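You operate a simulated robot arm through the tools that you are given. There is no shell and no other tool.

Carry out the task below with a simulated robot arm. There is one attempt and no reset: what you move stays moved.

Task
Roll the narrow trolley up to the parked one, drop the tow link on its pin, then brake it. Where these are worked on the way, their far stop is far enough and under half their travel is too little: trolley brake.

The check looks at the end state, three seconds after you hand in, the way a careful person would. Anything else that was tipped, shoved, dropped, spilled or broken makes it a failure.

Robot
A 6-joint arm with a two-finger gripper, fixed in place. Base frame: the origin is at the foot of the arm, x ahead of it, y to its left, z up. Lengths are in mm, angles in degrees, forces in N, time in s.
Its first joint turns from -166.0 to 166.0 degrees. Payload 1.71 kg.
Tool frame: the origin (TCP) lies between the finger pads and is the grasp point; the fingertips stand 20 mm ahead of it; z points along the fingers, y is the line along which they close. Largest opening 96 mm; the body of the gripper starts 113 mm behind the TCP.
Orientation is told as [roll, pitch, yaw] about the base's x, y, z axes, in that order, counted from this pose: with the fingers straight down and closing along the base's y, the tool's x points along the base's -x, its y along +y and its z along -z.

Tools
- The arm moves only by the tool nudge_tool. Its argument "increments" is a list of rows, each a list of 3 entries, a list of its own where there are three numbers: the shift along the tool's x, y, z in units of 200 mm (1.0 is 200 mm), then the turn, a rotation vector about the tool's x, y, z in units of 120 degrees (1.0 is 120 degrees), then the opening, from 0 (shut) to 1 (fully open). In form: [[[x, y, z], [rx, ry, rz], gripper], ...]. A call has 1 to 20 rows; each row is the pose to reach, as a shift and turn from the pose commanded when the call began, along the tool's axes at that moment. A call with a number of a shift or a turn outside -1 to 1 is refused whole. Each row takes 0.2 s and may step no farther than 50 mm and 8.6 degrees from the row before; otherwise, or with a gripper value out of range, the whole call is refused. A pose out of reach is approached as far as the arm can. The call stops where the force on the tool passes 90 N (or 10 N more than at its start, if that is more) or the arm is blocked; 0.2 s more then pass. Each finger travels about 45 mm/s and halts on what it meets, pressing with about 33 N; the grip force reading is that of the motor and also rises with nothing between the fingers. The clock runs only during rows and for 0.2 s after the last one: add rows that repeat a pose to give the fingers time. The reply holds the time, the measured pose of the TCP, the force on the tool along the base axes, the opening and the grip force, in the units named above and with some noise, with the torque about the TCP (base axes, N m) and any sound that the robot's microphone picked up, and new pictures: "show" is both (left out), scene, wrist or none.
- Cameras (640 x 400 px; columns grow to the right, rows downward): "scene" is fixed at [400.2, 651.7, 1459.3]; the picture's right is [-0.83, -0.55, 0.00], its down [-0.31, 0.46, -0.83] and it looks along [0.46, -0.69, -0.56] (base axes); focal length 327 px, centre (320, 200). "wrist" rides on the gripper at [66, 14, -145] in the tool frame; the picture's right is [-0.21, 0.98, 0.00], its down [-0.88, -0.19, -0.45] and it looks along [-0.44, -0.09, 0.90] (tool axes); focal length 275 px, centre (320, 200). There is no depth. A picture from a camera that has moved, and an enlarged one, comes with that camera's place and axes in the base frame and with its lens.
- move_column(by): slides the trunk up (or, below 0, down) by that many mm; the arm rides with it, the base frame stays. It gives what a move gives, with no picture.
- close_up(camera, box): a new picture of the part [left, top, right, bottom] of that camera's present view, enlarged. The clock stands still meanwhile.
- close_job(): hands the job in; it is judged then, once.

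Places have to be worked out from the pictures, the camera data and where the tool is seen. Open the gripper and draw the arm clear of the work before you hand the job in, unless the task says otherwise.

The tools are called after "Call:" as name(argument=value, ...) on one line, values as JSON. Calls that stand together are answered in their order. nudge_tool: Moves the arm, as the interface text tells. Its arguments: {"type":"object","properties":{"increments":{"type":"array","items":{"type":"array"}},"show":{"type":"string","enum":["both","scene","wrist","none"]}},"required":["increments"]} The other tools are called the same way: move_column (by) slides the trunk up or down; close_up (camera, box) takes an enlarged picture of a part of a camera's view; close_job () hands the job in.

At the start:

```text
time_s: 0.0
tool_pos: [593.3, -22.1, 1136.0]
orientation: [0.0, 0.0, 0.0]
wrist_force: [0.5, 0.7, 0.2]
ft_torque: [-0.01, -0.01, 0.01]
width: 95.9
finger_force: 0.1
trunk travel left (down, up): [-175.0, 215.0]
```

scene: 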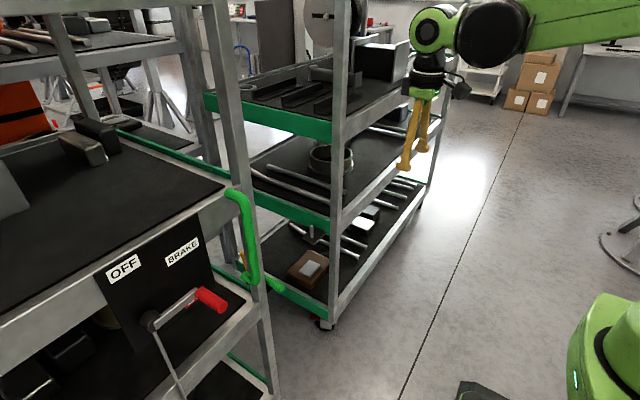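
wrist: 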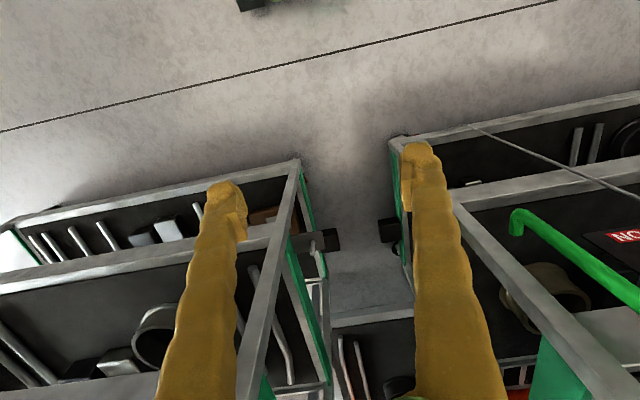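

I'll first look closer at both views to find the trolleys, the link, the pin and the brake lever.

Call:
close_up(camera="scene", box=[80, 150, 340, 400])

Call:
close_up(camera="scene", box=[180, 0, 480, 200])

Call:
close_up(camera="wrist", box=[200, 130, 480, 400])

Call:
close_up(camera="wrist", box=[380, 80, 640, 400])

```text
1.60 times, centred on (210, 275) of scene
camera zoom: at [400.2, 651.7, 1459.3], right [-0.83, -0.55, 0.0], down [-0.31, 0.46, -0.83], along [0.46, -0.69, -0.56], focal length 523 px, centre (496, 80)
```

zoom: 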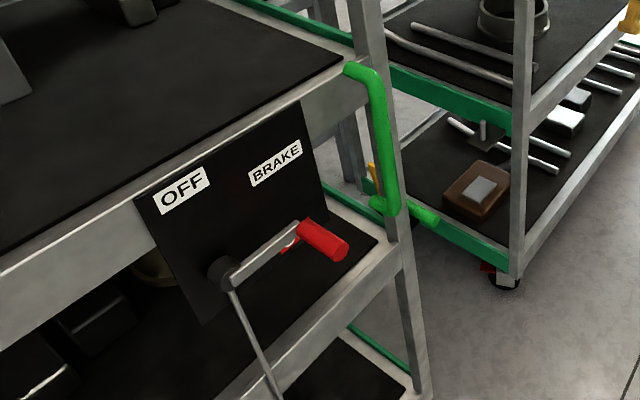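

```text
2.00 times, centred on (330, 100) of scene
camera zoom: at [400.2, 651.7, 1459.3], right [-0.83, -0.55, 0.0], down [-0.31, 0.46, -0.83], along [0.46, -0.69, -0.56], focal length 654 px, centre (300, 400)
```

zoom: 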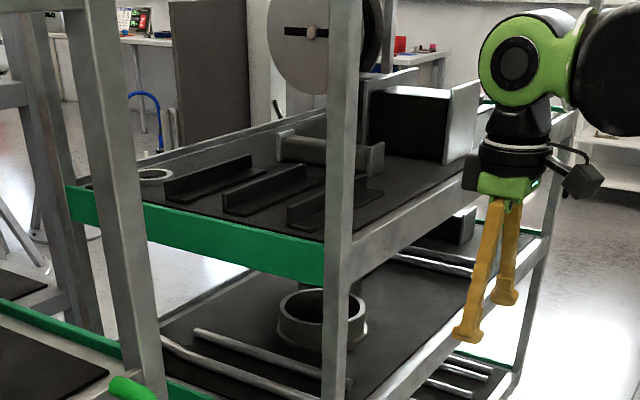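

```text
1.48 times, centred on (340, 265) of wrist
camera zoom: at [528.5, -7.8, 1281.3], right [0.21, 0.98, 0.0], down [0.88, -0.19, 0.44], along [0.43, -0.09, -0.9], focal length 408 px, centre (290, 104)
```

zoom: 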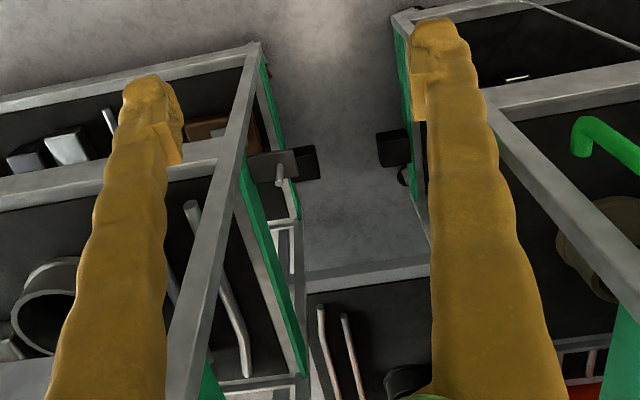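

```text
1.25 times, centred on (510, 240) of wrist
camera zoom: at [528.5, -7.8, 1281.3], right [0.21, 0.98, 0.0], down [0.88, -0.19, 0.44], along [0.43, -0.09, -0.9], focal length 344 px, centre (82, 150)
```

zoom: 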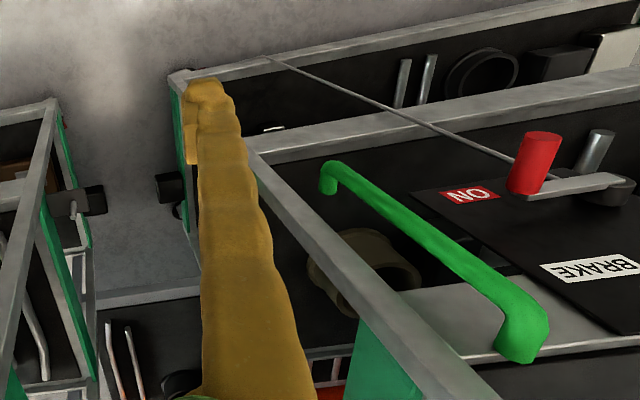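

The mobile trolley (green handle, brake plate) appears to lie on the +y side and the parked one on −y, with a gap near y≈100. I tilt the tool forward and shift toward +y to look at the gap and the brake face.

Call:
nudge_tool(increments=[[[0, 0.1, 0], [0, -0.055, 0], 1], [[0, 0.2, 0], [0, -0.11, 0], 1], [[0, 0.3, 0], [0, -0.165, 0], 1], [[0, 0.4, 0], [0, -0.22, 0], 1], [[0, 0.5, 0], [0, -0.275, 0], 1], [[0, 0.6, 0], [0, -0.33, 0], 1]])

```text
time_s: 1.4
tool_pos: [581.0, 98.6, 1143.6]
orientation: [0.0, -40.4, -0.1]
wrist_force: [1.2, 0.7, -0.2]
ft_torque: [0.0, 0.07, 0.0]
width: 96.0
finger_force: 0.1
trunk travel left (down, up): [-175.0, 215.0]
camera wrist: at [436.9, 112.1, 1211.6], right [0.16, 0.98, 0.13], down [0.38, -0.18, 0.91], along [0.91, -0.09, -0.4], focal length 275 px, centre (320, 200)
```

scene: 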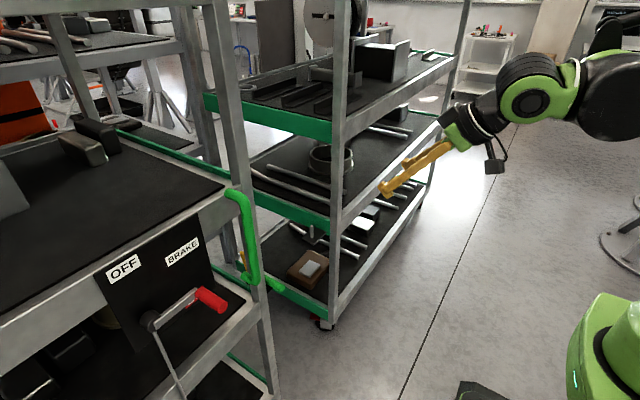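
wrist: 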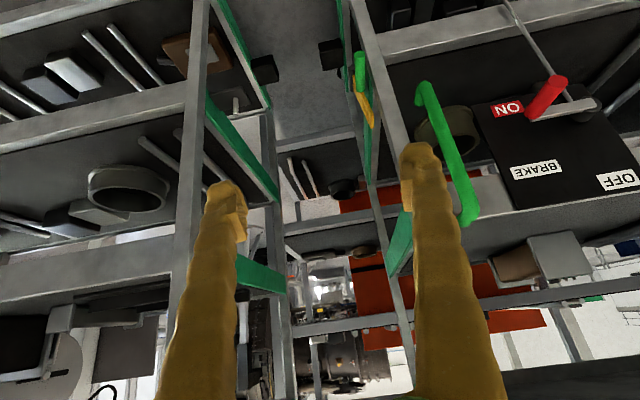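

The view is upside down (picture down = up). I enlarge the gap and the brake plate.

Call:
close_up(camera="wrist", box=[210, 0, 420, 140])

Call:
close_up(camera="wrist", box=[400, 0, 640, 230])

Call:
close_up(camera="scene", box=[220, 180, 350, 340])

Call:
close_up(camera="scene", box=[90, 220, 260, 390])

```text
2.86 times, centred on (315, 70) of wrist
camera zoom: at [436.9, 112.1, 1211.6], right [0.16, 0.98, 0.13], down [0.38, -0.18, 0.91], along [0.91, -0.09, -0.4], focal length 786 px, centre (334, 571)
```

zoom: 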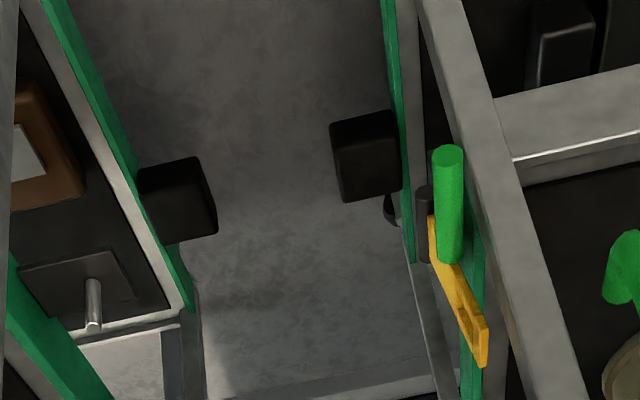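

```text
1.74 times, centred on (520, 115) of wrist
camera zoom: at [436.9, 112.1, 1211.6], right [0.16, 0.98, 0.13], down [0.38, -0.18, 0.91], along [0.91, -0.09, -0.4], focal length 479 px, centre (-28, 348)
```

zoom: 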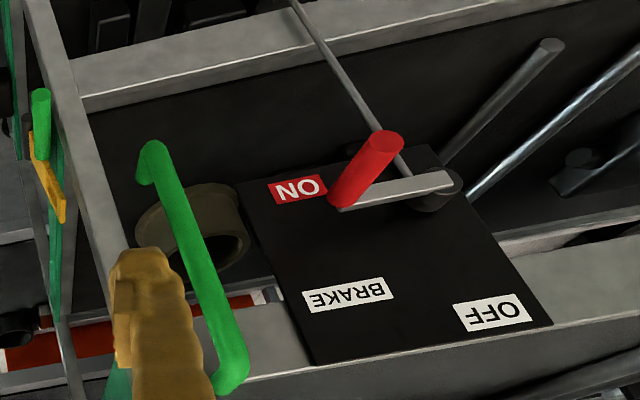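

```text
2.50 times, centred on (285, 260) of scene
camera zoom: at [400.2, 651.7, 1459.3], right [-0.83, -0.55, 0.0], down [-0.31, 0.46, -0.83], along [0.46, -0.69, -0.56], focal length 818 px, centre (408, 50)
```

zoom: 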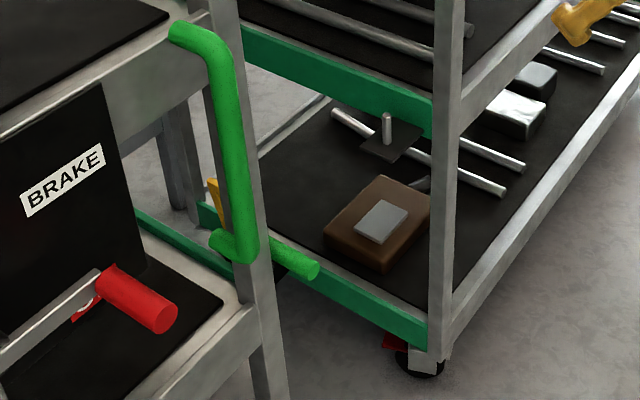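

```text
2.35 times, centred on (175, 305) of scene
camera zoom: at [400.2, 651.7, 1459.3], right [-0.83, -0.55, 0.0], down [-0.31, 0.46, -0.83], along [0.46, -0.69, -0.56], focal length 770 px, centre (661, -47)
```

zoom: 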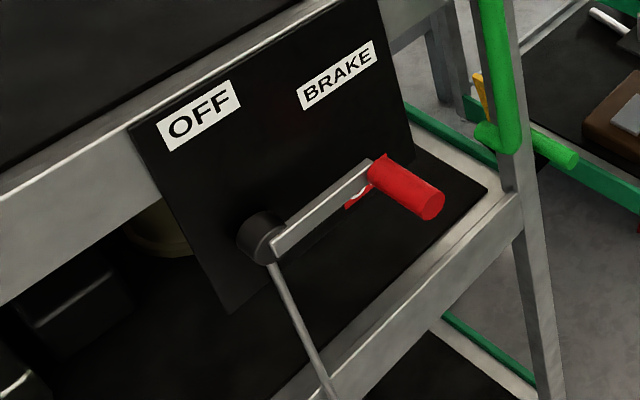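

The tow link (yellow bar with a green grip, raised) hinges on the mobile trolley's end; the pin is on the parked trolley's plate. The brake lever seems near ON already, so I go look at it frontally.

Call:
nudge_tool(increments=[[[0, 0.2, 0], [0, 0, 0], 1], [[0, 0.4, 0], [0, 0, 0], 1], [[0, 0.6, 0], [0, 0, 0], 1], [[0, 0.8, 0], [0, 0, 0], 1], [[0, 1, 0], [0, 0, 0], 1]], show="none")

Call:
nudge_tool(increments=[[[0, 0.2, 0], [0, 0, 0], 1], [[0, 0.4, 0], [0, 0, 0], 1], [[0, 0.5, 0], [0, 0, 0], 1], [[0, 0.6, 0], [0, 0, 0], 1]], show="wrist")

Call:
close_up(camera="wrist", box=[180, 0, 480, 200])

```text
time_s: 2.6
tool_pos: [578.9, 298.8, 1143.7]
orientation: [0.0, -40.4, -0.1]
wrist_force: [-1.3, -0.6, 0.3]
ft_torque: [0.05, 0.01, 0.03]
width: 96.0
finger_force: 0.0
trunk travel left (down, up): [-175.0, 215.0]
```

```text
time_s: 3.6
tool_pos: [576.6, 416.8, 1144.6]
orientation: [-0.1, -40.4, -0.1]
wrist_force: [-0.2, -0.2, 0.1]
ft_torque: [-0.02, -0.02, -0.01]
width: 96.4
finger_force: 0.1
trunk travel left (down, up): [-175.0, 215.0]
camera wrist: at [432.6, 430.2, 1212.6], right [0.16, 0.98, 0.13], down [0.38, -0.19, 0.91], along [0.91, -0.09, -0.4], focal length 275 px, centre (320, 200)
```

wrist: 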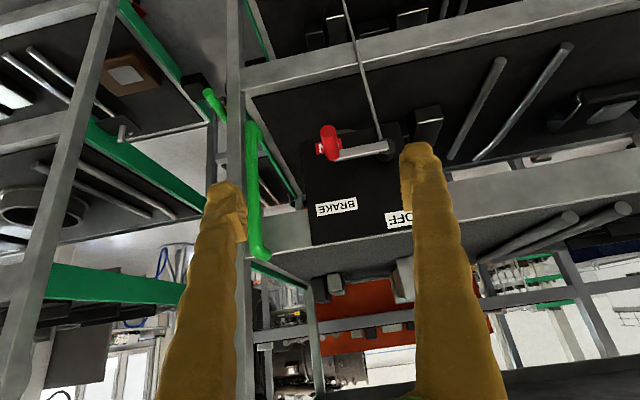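

```text
2.00 times, centred on (330, 100) of wrist
camera zoom: at [432.6, 430.2, 1212.6], right [0.16, 0.98, 0.13], down [0.38, -0.19, 0.91], along [0.91, -0.09, -0.4], focal length 551 px, centre (300, 400)
```

zoom: 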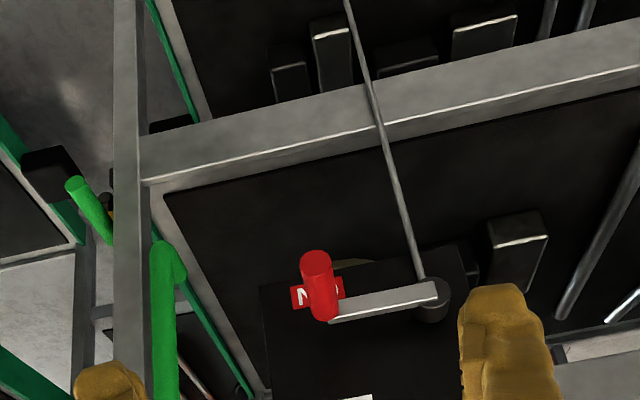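

The lever lies horizontally toward −y beside the red ON label, while OFF is straight above the hub (≈ y 515, z 960): the trolley is braked now, so I must release it before rolling. Knob runs along x from ≈764 to 825 at y≈425, z≈957; I bring the tool horizontal in front of it.

Call:
nudge_tool(increments=[[[0.075, 0.007, 0.139], [0, -0.069, 0], 1], [[0.149, 0.013, 0.278], [0, -0.138, 0], 1], [[0.224, 0.02, 0.417], [0, -0.207, 0], 1], [[0.298, 0.027, 0.556], [0, -0.276, 0], 1], [[0.373, 0.033, 0.695], [0, -0.345, 0], 1], [[0.447, 0.04, 0.834], [0, -0.414, 0], 1]])

```text
time_s: 4.5
tool_pos: [529.2, 355.2, 1071.6]
orientation: [0.1, -66.8, -0.1]
wrist_force: [-0.1, 0.4, -0.3]
ft_torque: [-0.01, -0.03, 0.0]
width: 96.1
finger_force: 0.0
trunk travel left (down, up): [-175.0, 215.0]
stopped in row 4: the arm was blocked; the commanded pose is now the measured one
camera wrist: at [370.4, 369.3, 1068.4], right [0.08, 0.98, 0.19], down [-0.06, -0.18, 0.98], along [0.99, -0.09, 0.05], focal length 275 px, centre (320, 200)
```

scene: 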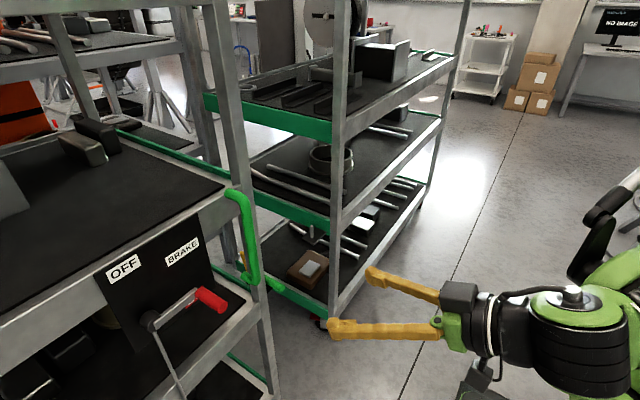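
wrist: 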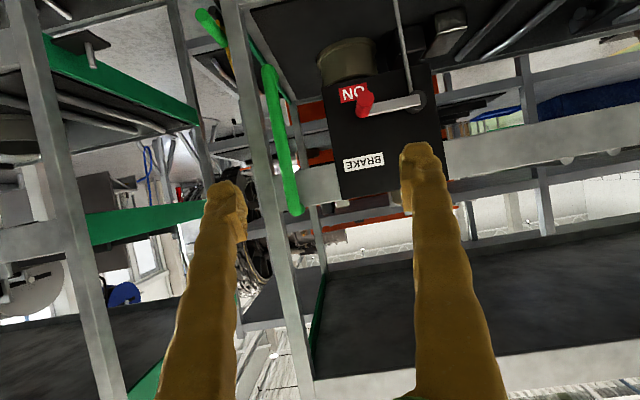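

The arm folded too near its base, nothing touched. I move outward first to about x≈690, y≈425, z≈960 while finishing the tilt to horizontal.

Call:
nudge_tool(increments=[[[0.033, 0.058, 0.16], [0, 0, 0], 1], [[0.066, 0.117, 0.32], [0, -0.04, 0], 1], [[0.099, 0.175, 0.48], [0, -0.08, 0], 1], [[0.132, 0.233, 0.64], [0, -0.12, 0], 1], [[0.165, 0.292, 0.8], [0, -0.16, 0], 1], [[0.198, 0.35, 0.96], [0, -0.193, 0], 1]])

```text
time_s: 5.1
tool_pos: [516.0, 309.9, 1055.0]
orientation: [0.3, -72.7, -0.5]
wrist_force: [-0.3, -0.9, 1.5]
ft_torque: [0.03, 0.02, 0.07]
width: 96.0
finger_force: 0.0
trunk travel left (down, up): [-175.0, 215.0]
stopped in row 3: the arm was blocked; the commanded pose is now the measured one
camera wrist: at [358.5, 323.2, 1036.0], right [0.06, 0.98, 0.2], down [-0.16, -0.19, 0.97], along [0.98, -0.1, 0.15], focal length 275 px, centre (320, 200)
```

scene: 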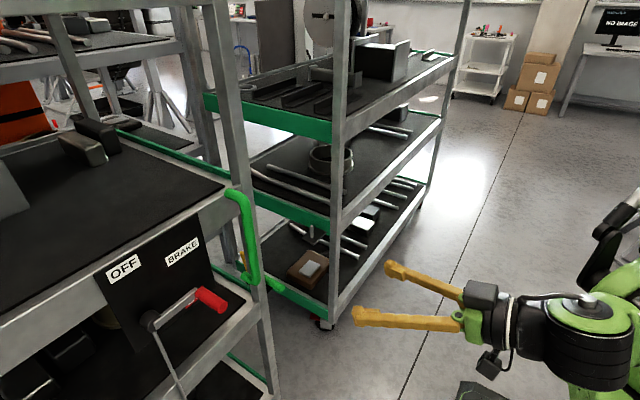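
wrist: 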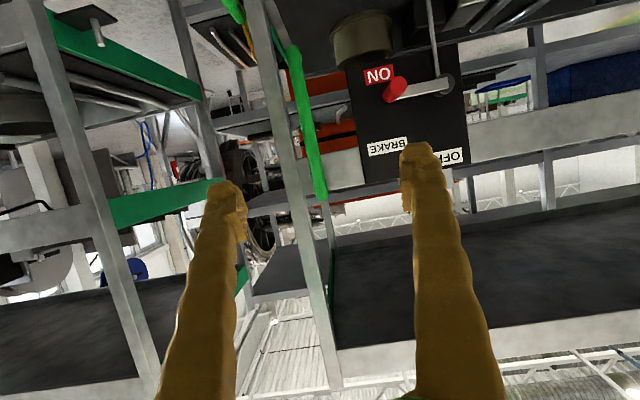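

The arm drifted inward rather than outward, so it is in an awkward folded configuration. I test a pure outward-upward translation without turning.

Call:
nudge_tool(increments=[[[-0.092, 0, 0.128], [0, 0, 0], 1], [[-0.184, 0, 0.257], [0, 0, 0], 1], [[-0.277, 0, 0.385], [0, 0, 0], 1], [[-0.369, 0, 0.514], [0, 0, 0], 1]], show="none")

```text
time_s: 6.1
tool_pos: [641.9, 307.6, 1091.3]
orientation: [0.4, -72.5, -0.8]
wrist_force: [-0.2, 0.3, 0.4]
ft_torque: [0.02, 0.03, 0.01]
width: 96.1
finger_force: 0.1
trunk travel left (down, up): [-175.0, 215.0]
```

Good, that works from farther out. Now toward (700, 425, 1000) with the tool turned to horizontal.

Call:
nudge_tool(increments=[[[0.068, 0.117, 0.082], [0, -0.03, 0], 1], [[0.137, 0.234, 0.165], [0, -0.06, 0], 1], [[0.205, 0.351, 0.247], [0, -0.09, 0], 1], [[0.274, 0.468, 0.33], [0, -0.12, 0], 1], [[0.342, 0.585, 0.412], [0, -0.146, 0], 1]])

```text
time_s: 7.3
tool_pos: [702.2, 427.5, 1002.3]
orientation: [122.7, -89.9, -123.0]
wrist_force: [-0.7, -0.9, 0.8]
ft_torque: [0.02, 0.04, -0.01]
width: 96.1
finger_force: 0.0
trunk travel left (down, up): [-175.0, 215.0]
camera wrist: at [557.2, 442.3, 936.2], right [0.0, 0.98, 0.21], down [-0.45, -0.18, 0.88], along [0.89, -0.1, 0.44], focal length 275 px, centre (320, 200)
```

scene: 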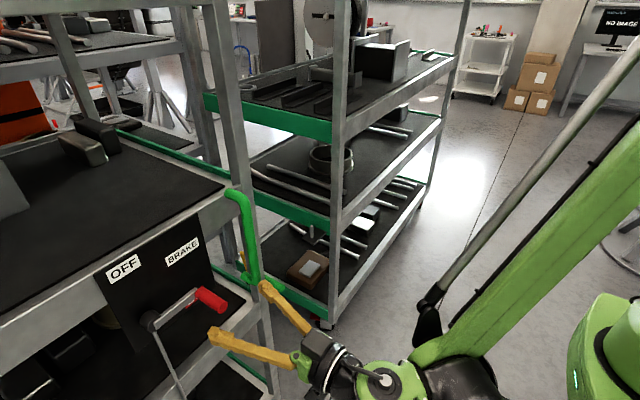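
wrist: 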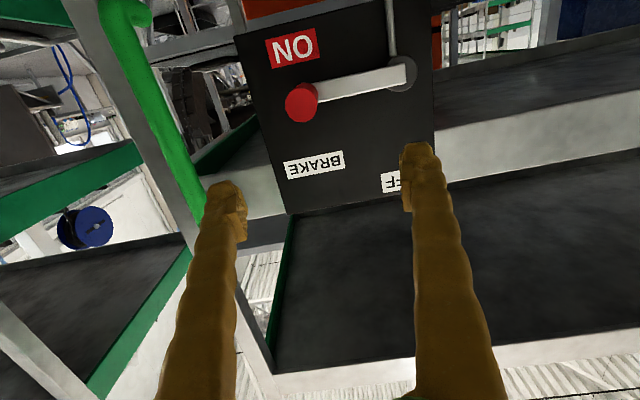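

The knob end is at about (764, 423, 958). I roll the tool +90° about its axis so the fingers close vertically (tangent to the lever's swing), and centre it on the knob.

Call:
nudge_tool(increments=[[[0.02, 0, 0], [0, 0, 0.068], 0.8], [[0.04, 0, 0], [0, 0, 0.136], 0.8], [[0.06, -0.005, 0], [0, 0, 0.205], 0.8], [[0.08, -0.005, 0], [0, 0, 0.273], 0.8], [[0.1, -0.01, 0], [0, 0, 0.341], 0.8], [[0.12, -0.01, 0], [0, 0, 0.409], 0.8], [[0.14, -0.015, 0], [0, 0, 0.477], 0.8], [[0.16, -0.015, 0], [0, 0, 0.545], 0.8], [[0.18, -0.02, 0], [0, 0, 0.614], 0.8], [[0.2, -0.02, 0], [0, 0, 0.682], 0.8], [[0.22, -0.02, 0], [0, 0, 0.75], 0.8]])

```text
time_s: 9.7
tool_pos: [701.6, 421.0, 958.7]
orientation: [87.4, -5.0, -89.8]
wrist_force: [0.4, 0.5, -1.1]
ft_torque: [-0.03, -0.01, -0.02]
width: 76.9
finger_force: 0.1
out of reach, approached as far as the arm can: row 11
trunk travel left (down, up): [-175.0, 215.0]
camera wrist: at [557.8, 487.8, 973.2], right [0.04, -0.12, 0.99], down [-0.45, -0.89, -0.09], along [0.89, -0.44, -0.09], focal length 275 px, centre (320, 200)
```

scene: 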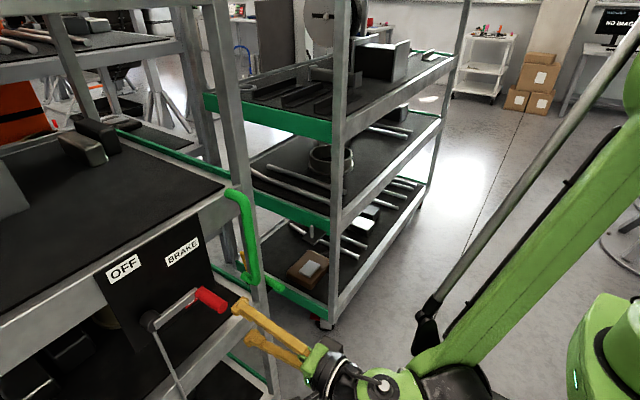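
wrist: 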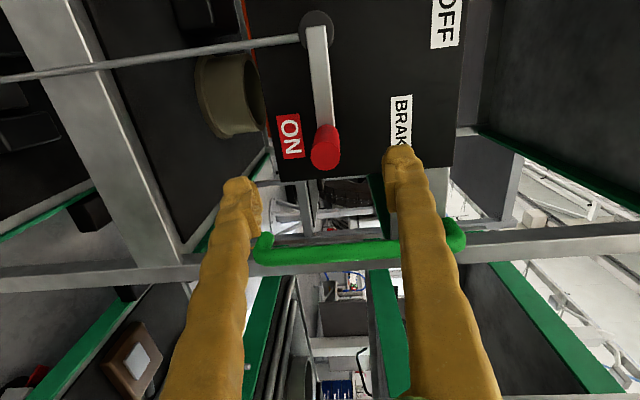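

Rolled about 85° (wrist limit), which suffices. Knob sits between the fingers at ≈(764, 427, 960); I advance so the fingers straddle it.

Call:
nudge_tool(increments=[[[0.01, 0.005, 0.1], [0, 0, 0], 0.8], [[0.02, 0.005, 0.2], [0, 0, 0], 0.8], [[0.025, 0.005, 0.3], [0, 0, 0], 0.8], [[0.025, 0.005, 0.42], [0, 0, 0], 0.8]])

```text
time_s: 10.7
tool_pos: [785.3, 426.8, 957.0]
orientation: [87.5, -5.1, -89.8]
wrist_force: [0.1, 0.4, 0.9]
ft_torque: [-0.02, 0.04, -0.06]
width: 77.1
finger_force: 0.0
trunk travel left (down, up): [-175.0, 215.0]
camera wrist: at [641.1, 492.4, 970.4], right [0.04, -0.12, 0.99], down [-0.45, -0.89, -0.09], along [0.89, -0.44, -0.09], focal length 275 px, centre (320, 200)
```

scene: 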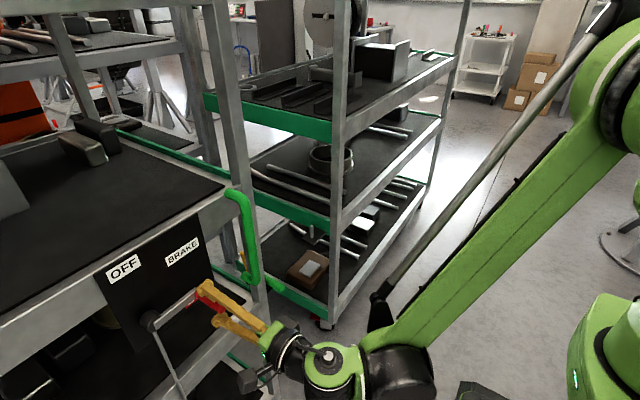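
wrist: 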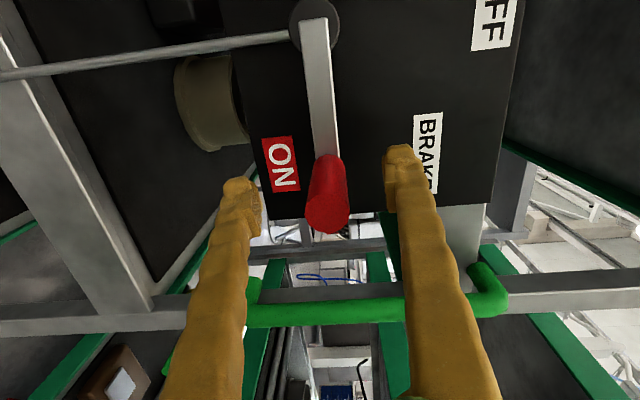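

The knob is centred between the pads. I close on it.

Call:
nudge_tool(increments=[[[0, 0, 0], [0, 0, 0], 0.15], [[0, 0, 0], [0, 0, 0], 0.15], [[0, 0, 0], [0, 0, 0], 0.15], [[0, 0, 0], [0, 0, 0], 0.15], [[0, 0, 0], [0, 0, 0], 0.15]], show="wrist")

```text
time_s: 11.9
tool_pos: [784.6, 425.9, 956.1]
orientation: [87.6, -5.1, -89.8]
wrist_force: [9.1, 5.2, 21.3]
ft_torque: [-0.11, -0.15, 0.11]
width: 30.1
finger_force: 11.5
trunk travel left (down, up): [-175.0, 215.0]
camera wrist: at [640.6, 492.4, 971.1], right [0.04, -0.12, 0.99], down [-0.45, -0.89, -0.09], along [0.89, -0.44, -0.09], focal length 275 px, centre (320, 200)
```

wrist: 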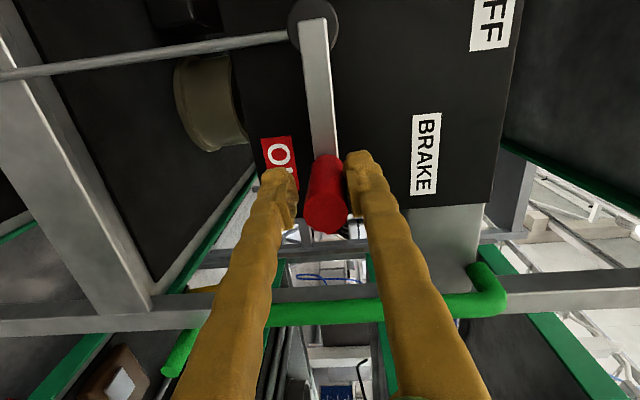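

Grip at 30 mm width holds the knob; the hub is at about (y 515, z 961), radius ≈ 90. I swing the lever up through the first 30°, rolling the tool with it.

Call:
nudge_tool(increments=[[[-0.002, 0.047, 0], [0, 0, -0.05], 0.05], [[0.002, 0.094, 0], [0, 0, -0.1], 0.05], [[0.01, 0.14, 0], [0, 0, -0.15], 0.05], [[0.023, 0.186, 0], [0, 0, -0.2], 0.05], [[0.04, 0.229, 0], [0, 0, -0.25], 0.05]])

```text
time_s: 13.1
tool_pos: [785.3, 437.4, 1002.3]
orientation: [87.2, -35.2, -88.3]
wrist_force: [-29.3, -12.0, 2.3]
ft_torque: [-0.02, -0.5, -0.07]
width: 22.8
finger_force: 35.2
trunk travel left (down, up): [-175.0, 215.0]
camera wrist: at [640.3, 499.0, 982.7], right [0.04, 0.4, 0.92], down [-0.43, -0.82, 0.37], along [0.9, -0.41, 0.14], focal length 275 px, centre (320, 200)
```

scene: 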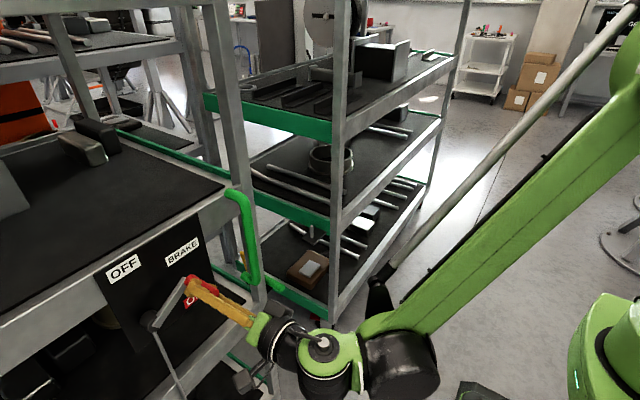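
wrist: 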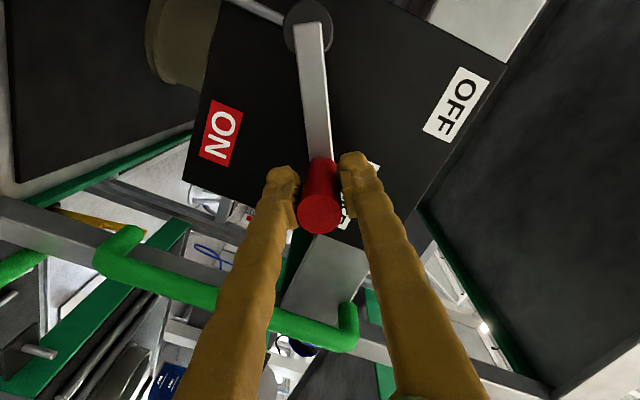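

The lever follows (≈30° so far). I continue the arc another 60° toward OFF.

Call:
nudge_tool(increments=[[[-0.002, 0.047, -0.005], [0, 0, -0.05], 0.05], [[0.002, 0.094, -0.01], [0, 0, -0.1], 0.05], [[0.01, 0.14, -0.01], [0, 0, -0.15], 0.05], [[0.023, 0.186, -0.01], [0, 0, -0.2], 0.05], [[0.04, 0.229, -0.01], [0, 0, -0.25], 0.05], [[0.063, 0.271, -0.01], [0, 0, -0.3], 0.05], [[0.089, 0.31, -0.01], [0, 0, -0.35], 0.05], [[0.119, 0.346, -0.01], [0, 0, -0.4], 0.05], [[0.153, 0.379, -0.01], [0, 0, -0.45], 0.05], [[0.19, 0.408, -0.01], [0, 0, -0.5], 0.05]])

```text
time_s: 15.3
tool_pos: [790.6, 519.9, 1045.7]
orientation: [-64.9, -84.3, 65.3]
wrist_force: [5.5, 7.9, -11.6]
ft_torque: [0.18, -0.43, 0.04]
width: 23.3
finger_force: 35.3
trunk travel left (down, up): [-175.0, 215.0]
camera wrist: at [642.4, 527.7, 986.6], right [0.0, 0.99, 0.12], down [-0.41, -0.11, 0.91], along [0.91, -0.05, 0.4], focal length 275 px, centre (320, 200)
```

scene: 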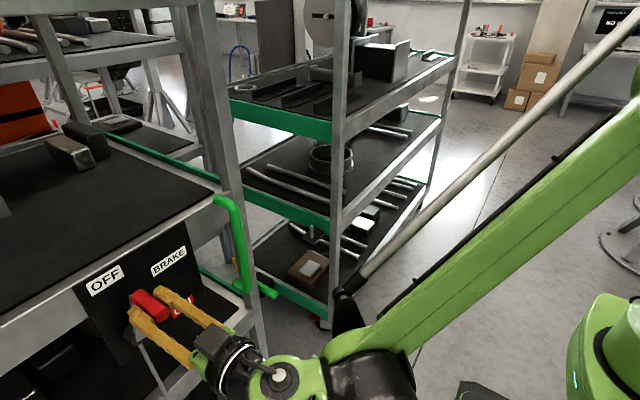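
wrist: 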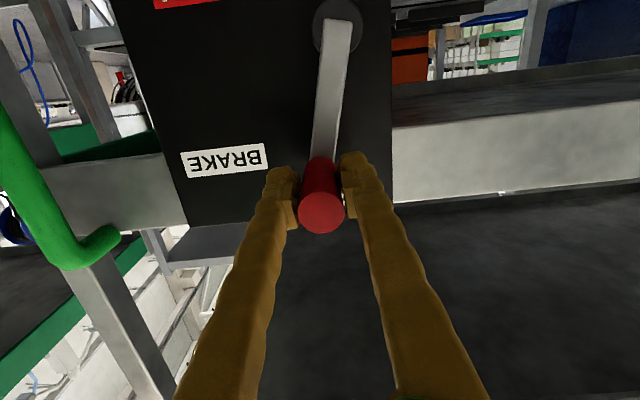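

The brake has let go: the whole trolley has rolled ≈25 mm toward +y and the lever now stands about 75° up, near OFF. I release the knob and back off straight along −x.

Call:
nudge_tool(increments=[[[0, 0, 0], [0, 0, 0], 0.55], [[0, 0, 0], [0, 0, 0], 0.55], [[0, 0, 0], [0, 0, 0], 0.55], [[0, 0, -0.15], [0, 0, 0], 0.55], [[0, 0, -0.3], [0, 0, 0], 0.55], [[0, 0, -0.45], [0, 0, 0], 0.55]])

Call:
close_up(camera="scene", box=[70, 180, 310, 380])

```text
time_s: 16.7
tool_pos: [696.6, 516.7, 1050.0]
orientation: [-64.2, -84.2, 64.3]
wrist_force: [-0.1, 0.9, 0.1]
ft_torque: [0.01, -0.02, 0.0]
width: 52.7
finger_force: 0.2
trunk travel left (down, up): [-175.0, 215.0]
camera wrist: at [550.0, 524.4, 990.4], right [0.01, 0.99, 0.12], down [-0.41, -0.1, 0.91], along [0.91, -0.05, 0.4], focal length 275 px, centre (320, 200)
```

scene: 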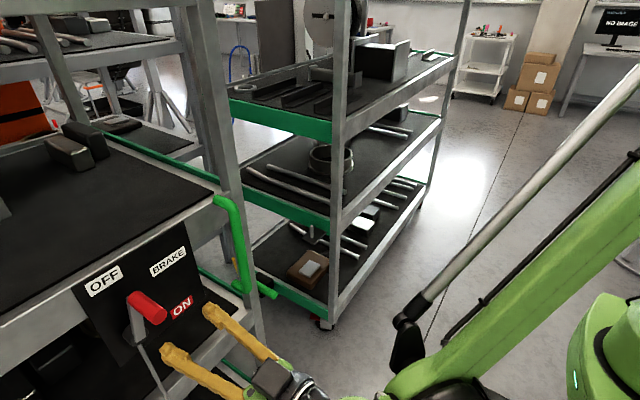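
wrist: 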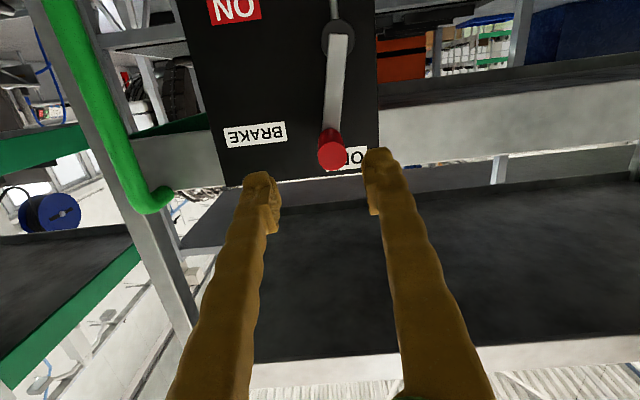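

```text
2.00 times, centred on (190, 280) of scene
camera zoom: at [400.2, 651.7, 1459.3], right [-0.83, -0.55, 0.0], down [-0.31, 0.46, -0.83], along [0.46, -0.69, -0.56], focal length 654 px, centre (580, 40)
```

zoom: 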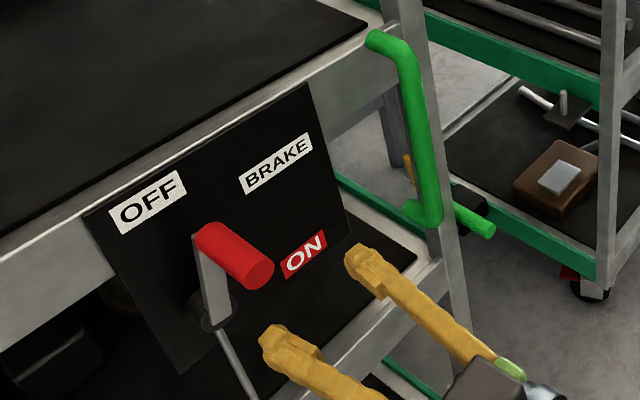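

Lever stands ≈80° up, near OFF. Now I move across to the green handle bar (vertical at x≈832, y≈312, z 860–1100), staying at x≈700 with the tool levelled.

Call:
nudge_tool(increments=[[[0.088, -0.198, 0.006], [0, -0.005, 0.01], 0.8], [[0.176, -0.396, 0.012], [0, -0.01, 0.02], 0.8], [[0.264, -0.594, 0.018], [0, -0.015, 0.03], 0.8], [[0.352, -0.792, 0.024], [0, -0.02, 0.04], 0.8], [[0.44, -0.99, 0.03], [0, -0.025, 0.042], 0.8]])

```text
time_s: 17.9
tool_pos: [701.0, 310.0, 979.7]
orientation: [-173.0, -89.6, 173.4]
wrist_force: [-0.2, 0.2, 0.1]
ft_torque: [-0.01, 0.01, -0.06]
width: 76.9
finger_force: 0.1
trunk travel left (down, up): [-175.0, 215.0]
camera wrist: at [557.2, 323.8, 912.9], right [0.0, 0.98, 0.2], down [-0.45, -0.18, 0.87], along [0.89, -0.09, 0.44], focal length 275 px, centre (320, 200)
```

scene: 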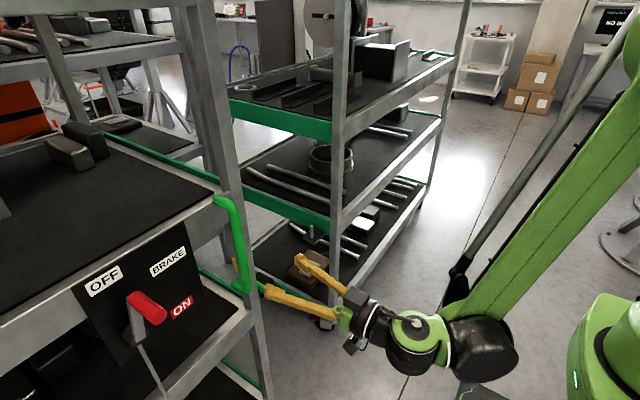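
wrist: 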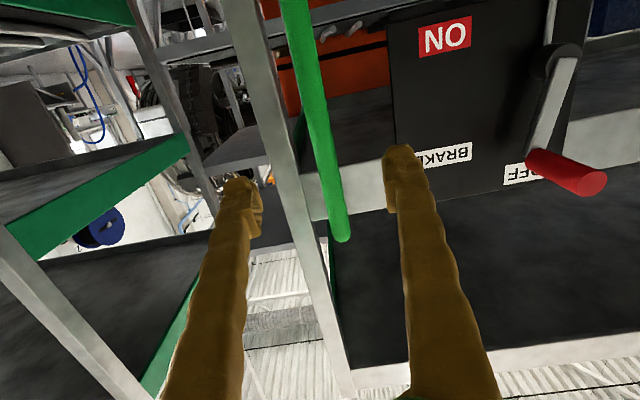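

The bar lies at y≈311 just ahead, between the fingers. I narrow the opening to 58 mm and advance to x≈818.

Call:
nudge_tool(increments=[[[0, 0.005, 0.15], [0, 0, 0], 0.65], [[0, 0.008, 0.3], [0, 0, 0], 0.62], [[0, 0.008, 0.45], [0, 0, 0], 0.62], [[0, 0.008, 0.52], [0, 0, 0], 0.62], [[0, 0.008, 0.58], [0, 0, 0], 0.62]])

```text
time_s: 19.1
tool_pos: [816.5, 313.2, 980.7]
orientation: [-170.8, -89.5, 170.9]
wrist_force: [-0.2, 0.6, -0.2]
ft_torque: [-0.01, 0.0, 0.0]
width: 59.4
finger_force: 0.0
trunk travel left (down, up): [-175.0, 215.0]
camera wrist: at [673.2, 326.8, 913.8], right [0.0, 0.98, 0.2], down [-0.45, -0.18, 0.87], along [0.89, -0.09, 0.44], focal length 275 px, centre (320, 200)
```

scene: 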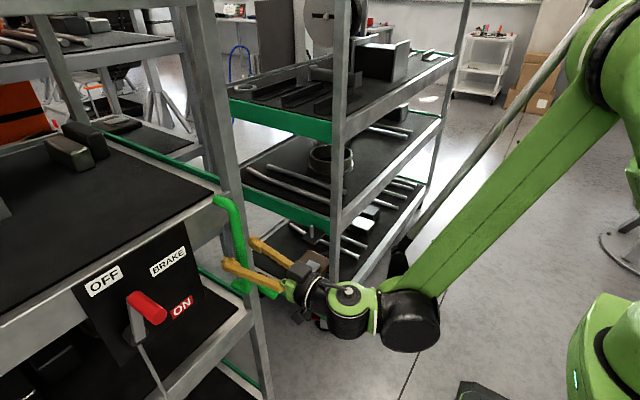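
wrist: 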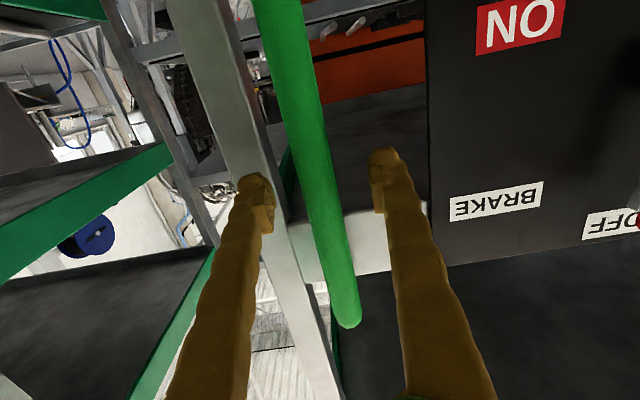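

The bar is centred between the fingers. I advance 6 mm more and close on it.

Call:
nudge_tool(increments=[[[0, 0, 0.03], [0, 0, 0], 0.62], [[0, 0, 0.03], [0, 0, 0], 0.05], [[0, 0, 0.03], [0, 0, 0], 0.05], [[0, 0, 0.03], [0, 0, 0], 0.05], [[0, 0, 0.03], [0, 0, 0], 0.05]], show="wrist")

```text
time_s: 20.3
tool_pos: [823.4, 312.4, 980.5]
orientation: [-172.2, -89.5, 172.1]
wrist_force: [0.9, -6.0, 0.8]
ft_torque: [0.02, -0.01, -0.01]
width: 17.7
finger_force: 34.7
trunk travel left (down, up): [-175.0, 215.0]
camera wrist: at [679.4, 326.3, 914.4], right [0.0, 0.98, 0.2], down [-0.45, -0.18, 0.87], along [0.89, -0.09, 0.44], focal length 275 px, centre (320, 200)
```

wrist: 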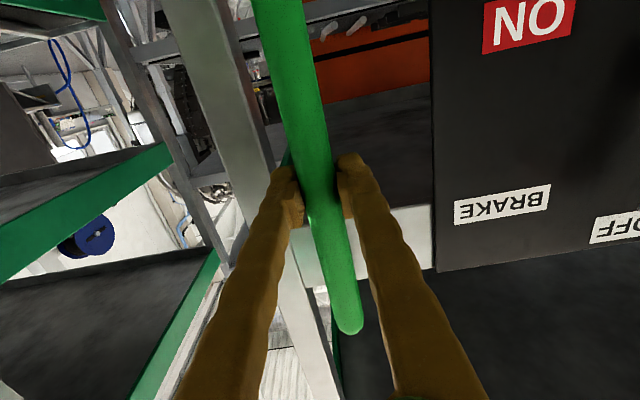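

Gripped (17.7 mm bar). I roll the trolley gently −y by 100 mm and watch the force.

Call:
nudge_tool(increments=[[[0, -0.02, 0], [0, 0, 0], 0.05], [[0, -0.06, 0], [0, 0, 0], 0.05], [[0, -0.11, 0], [0, 0, 0], 0.05], [[0, -0.17, 0], [0, 0, 0], 0.05], [[0, -0.23, 0], [0, 0, 0], 0.05], [[0, -0.29, 0], [0, 0, 0], 0.05], [[0, -0.35, 0], [0, 0, 0], 0.05], [[0, -0.41, 0], [0, 0, 0], 0.05], [[0, -0.45, 0], [0, 0, 0], 0.05], [[0, -0.48, 0], [0, 0, 0], 0.05], [[0, -0.5, 0], [0, 0, 0], 0.05]])

```text
time_s: 22.7
tool_pos: [821.9, 210.7, 980.5]
orientation: [-172.6, -89.6, 172.6]
wrist_force: [-18.2, -3.0, -22.7]
ft_torque: [-0.02, 0.06, -0.03]
width: 17.8
finger_force: 34.6
trunk travel left (down, up): [-175.0, 215.0]
camera wrist: at [677.8, 224.6, 913.3], right [0.0, 0.98, 0.2], down [-0.45, -0.18, 0.87], along [0.89, -0.09, 0.44], focal length 275 px, centre (320, 200)
```

scene: 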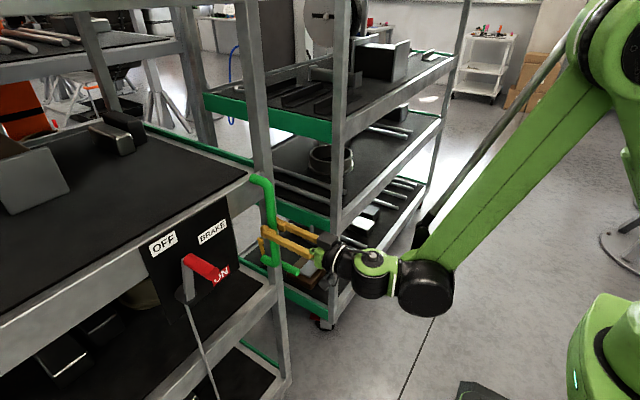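
wrist: 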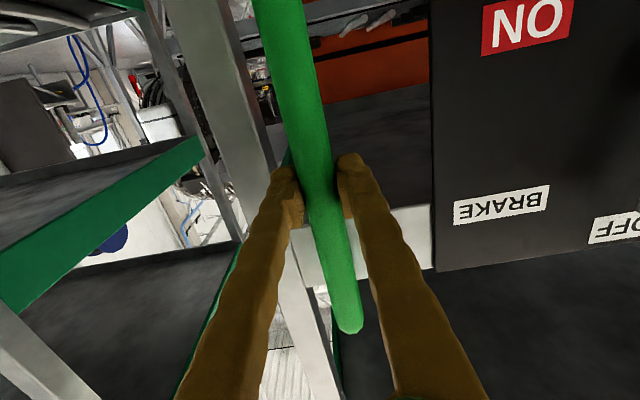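

The trolley rolls easily. Next 55 mm, then smaller steps to feel for the bumper contact.

Call:
nudge_tool(increments=[[[0, -0.03, 0], [0, 0, 0], 0.05], [[0, -0.07, 0], [0, 0, 0], 0.05], [[0, -0.12, 0], [0, 0, 0], 0.05], [[0, -0.17, 0], [0, 0, 0], 0.05], [[0, -0.21, 0], [0, 0, 0], 0.05], [[0, -0.24, 0], [0, 0, 0], 0.05], [[0, -0.26, 0], [0, 0, 0], 0.05], [[0, -0.275, 0], [0, 0, 0], 0.05], [[0, -0.275, 0], [0, 0, 0], 0.05]])

Call:
close_up(camera="scene", box=[220, 140, 370, 340])

```text
time_s: 24.7
tool_pos: [822.7, 156.5, 981.6]
orientation: [-170.6, -89.6, 170.7]
wrist_force: [0.6, -9.9, -7.2]
ft_torque: [0.04, -0.1, -0.02]
width: 17.7
finger_force: 35.0
trunk travel left (down, up): [-175.0, 215.0]
camera wrist: at [678.8, 170.3, 914.8], right [0.0, 0.98, 0.2], down [-0.45, -0.18, 0.87], along [0.89, -0.09, 0.44], focal length 275 px, centre (320, 200)
```

scene: 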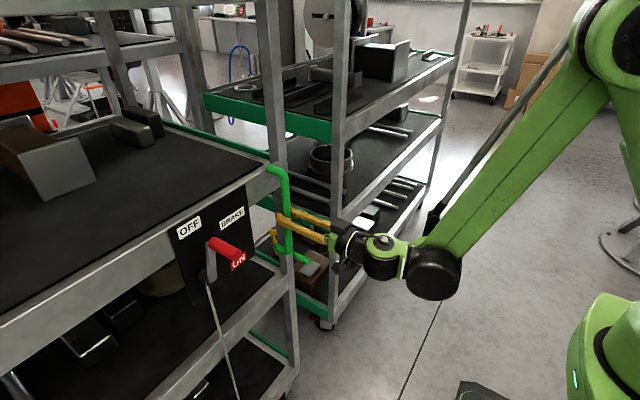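
wrist: 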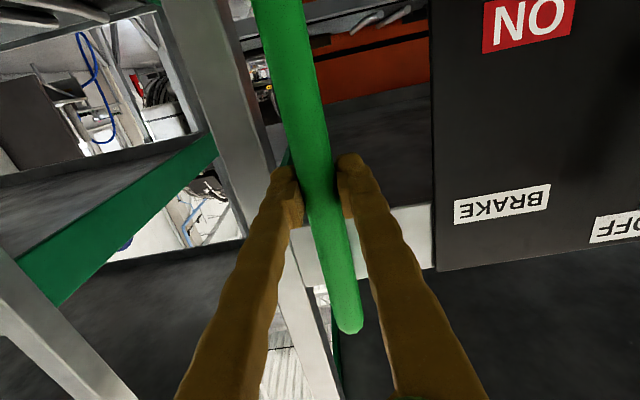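

```text
2.00 times, centred on (295, 240) of scene
camera zoom: at [400.2, 651.7, 1459.3], right [-0.83, -0.55, 0.0], down [-0.31, 0.46, -0.83], along [0.46, -0.69, -0.56], focal length 654 px, centre (370, 120)
```

zoom: 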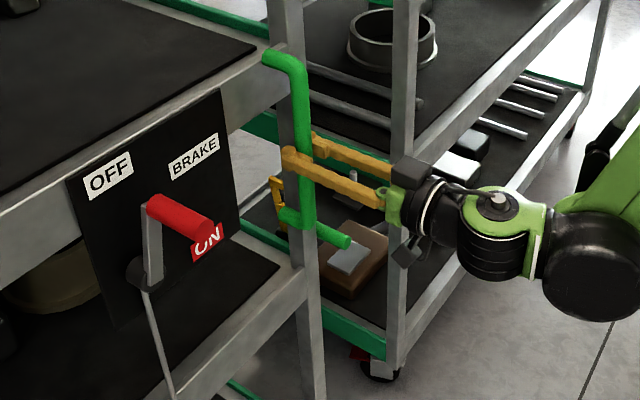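

Handle at y≈156; I estimate 40–50 mm left. I go 28 mm more slowly.

Call:
nudge_tool(increments=[[[0, -0.02, 0], [0, 0, 0], 0.05], [[0, -0.05, 0], [0, 0, 0], 0.05], [[0, -0.08, 0], [0, 0, 0], 0.05], [[0, -0.11, 0], [0, 0, 0], 0.05], [[0, -0.13, 0], [0, 0, 0], 0.05], [[0, -0.14, 0], [0, 0, 0], 0.05], [[0, -0.14, 0], [0, 0, 0], 0.05]], show="scene")

Call:
close_up(camera="scene", box=[230, 140, 370, 340])

```text
time_s: 26.3
tool_pos: [823.7, 132.5, 981.6]
orientation: [-163.4, -89.4, 163.7]
wrist_force: [6.5, 16.7, 9.0]
ft_torque: [0.09, 0.04, 0.06]
width: 17.7
finger_force: 34.7
trunk travel left (down, up): [-175.0, 215.0]
```

scene: 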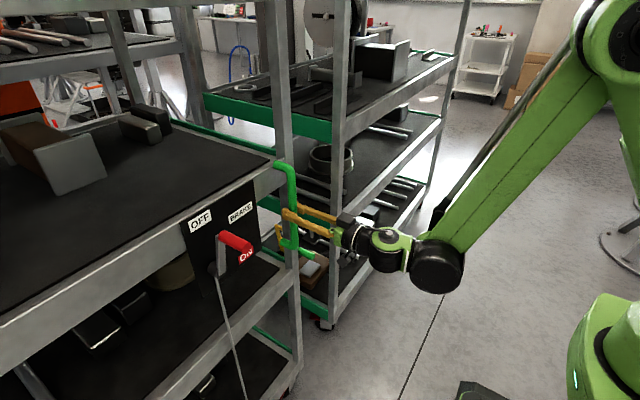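

```text
2.00 times, centred on (300, 240) of scene
camera zoom: at [400.2, 651.7, 1459.3], right [-0.83, -0.55, 0.0], down [-0.31, 0.46, -0.83], along [0.46, -0.69, -0.56], focal length 654 px, centre (360, 120)
```

zoom: 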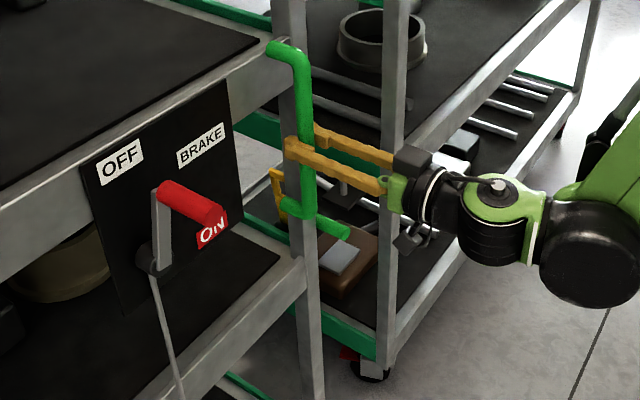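

Reading lags by ~4 mm with +17 N in y — possibly bumpers touching at handle y≈132. A further 4 mm step tells.

Call:
nudge_tool(increments=[[[0, -0.01, 0], [0, 0, 0], 0.05], [[0, -0.02, 0], [0, 0, 0], 0.05], [[0, -0.02, 0], [0, 0, 0], 0.05], [[0, -0.02, 0], [0, 0, 0], 0.05]], show="wrist")

```text
time_s: 27.3
tool_pos: [822.4, 125.3, 981.8]
orientation: [-168.8, -89.5, 169.0]
wrist_force: [-16.0, 1.3, -26.0]
ft_torque: [0.04, 0.06, 0.01]
width: 17.9
finger_force: 35.0
trunk travel left (down, up): [-175.0, 215.0]
camera wrist: at [678.9, 139.5, 915.1], right [0.0, 0.98, 0.2], down [-0.45, -0.18, 0.87], along [0.89, -0.09, 0.44], focal length 275 px, centre (320, 200)
```

wrist: 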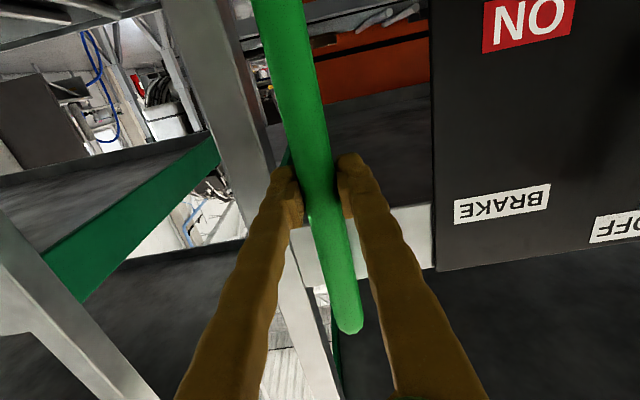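

It still moved freely to y≈125. Continue in 8 mm bits.

Call:
nudge_tool(increments=[[[0, -0.01, 0], [0, 0, 0], 0.05], [[0, -0.02, 0], [0, 0, 0], 0.05], [[0, -0.03, 0], [0, 0, 0], 0.05], [[0, -0.04, 0], [0, 0, 0], 0.05], [[0, -0.04, 0], [0, 0, 0], 0.05], [[0, -0.04, 0], [0, 0, 0], 0.05]], show="scene")

```text
time_s: 28.7
tool_pos: [823.8, 118.6, 982.0]
orientation: [-169.0, -89.5, 168.9]
wrist_force: [-7.0, -5.0, -8.7]
ft_torque: [0.02, -0.02, 0.0]
width: 18.0
finger_force: 35.5
trunk travel left (down, up): [-175.0, 215.0]
```

scene: 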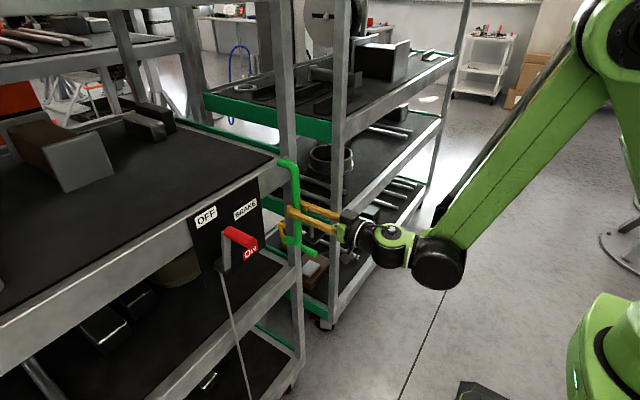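

No contact yet (y≈118, small forces). Another 8 mm.

Call:
nudge_tool(increments=[[[0, -0.01, 0], [0, 0, 0], 0.05], [[0, -0.02, 0], [0, 0, 0], 0.05], [[0, -0.03, 0], [0, 0, 0], 0.05], [[0, -0.04, 0], [0, 0, 0], 0.05], [[0, -0.04, 0], [0, 0, 0], 0.05], [[0, -0.04, 0], [0, 0, 0], 0.05]], show="scene")

Call:
close_up(camera="scene", box=[240, 160, 360, 340])

```text
time_s: 30.1
tool_pos: [823.3, 109.6, 982.1]
orientation: [-168.3, -89.5, 168.3]
wrist_force: [15.4, -1.6, 19.7]
ft_torque: [0.06, -0.16, -0.04]
width: 18.0
finger_force: 34.6
trunk travel left (down, up): [-175.0, 215.0]
```

scene: 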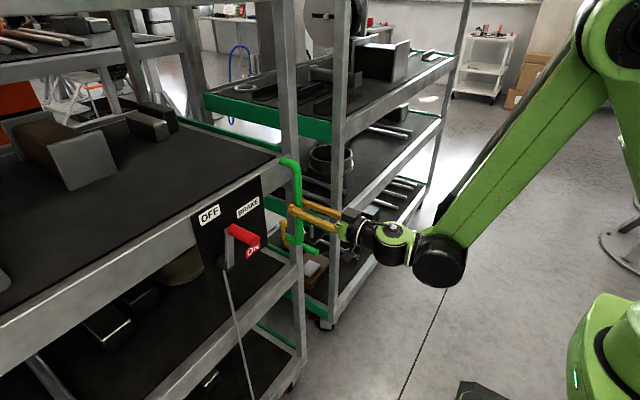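

```text
2.22 times, centred on (300, 250) of scene
camera zoom: at [400.2, 651.7, 1459.3], right [-0.83, -0.55, 0.0], down [-0.31, 0.46, -0.83], along [0.46, -0.69, -0.56], focal length 727 px, centre (364, 89)
```

zoom: 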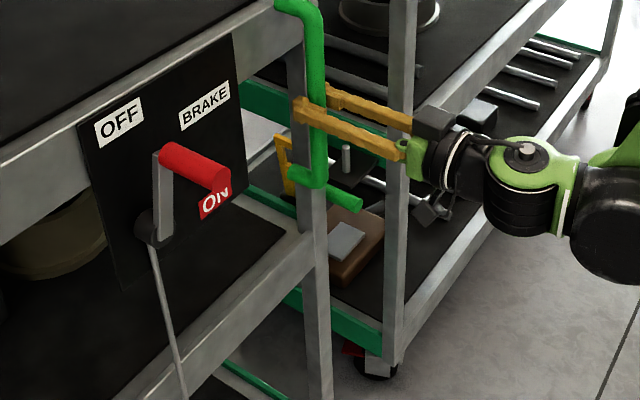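

Still free at y≈110. Continue another 8 mm in small rows.

Call:
nudge_tool(increments=[[[0, -0.01, 0], [0, 0, 0], 0.05], [[0, -0.02, 0], [0, 0, 0], 0.05], [[0, -0.03, 0], [0, 0, 0], 0.05], [[0, -0.04, 0], [0, 0, 0], 0.05], [[0, -0.04, 0], [0, 0, 0], 0.05], [[0, -0.04, 0], [0, 0, 0], 0.05]], show="none")

```text
time_s: 31.5
tool_pos: [822.2, 100.6, 980.6]
orientation: [-170.3, -89.6, 170.2]
wrist_force: [6.1, -4.7, 9.8]
ft_torque: [0.03, -0.13, -0.04]
width: 17.9
finger_force: 35.1
trunk travel left (down, up): [-175.0, 215.0]
```

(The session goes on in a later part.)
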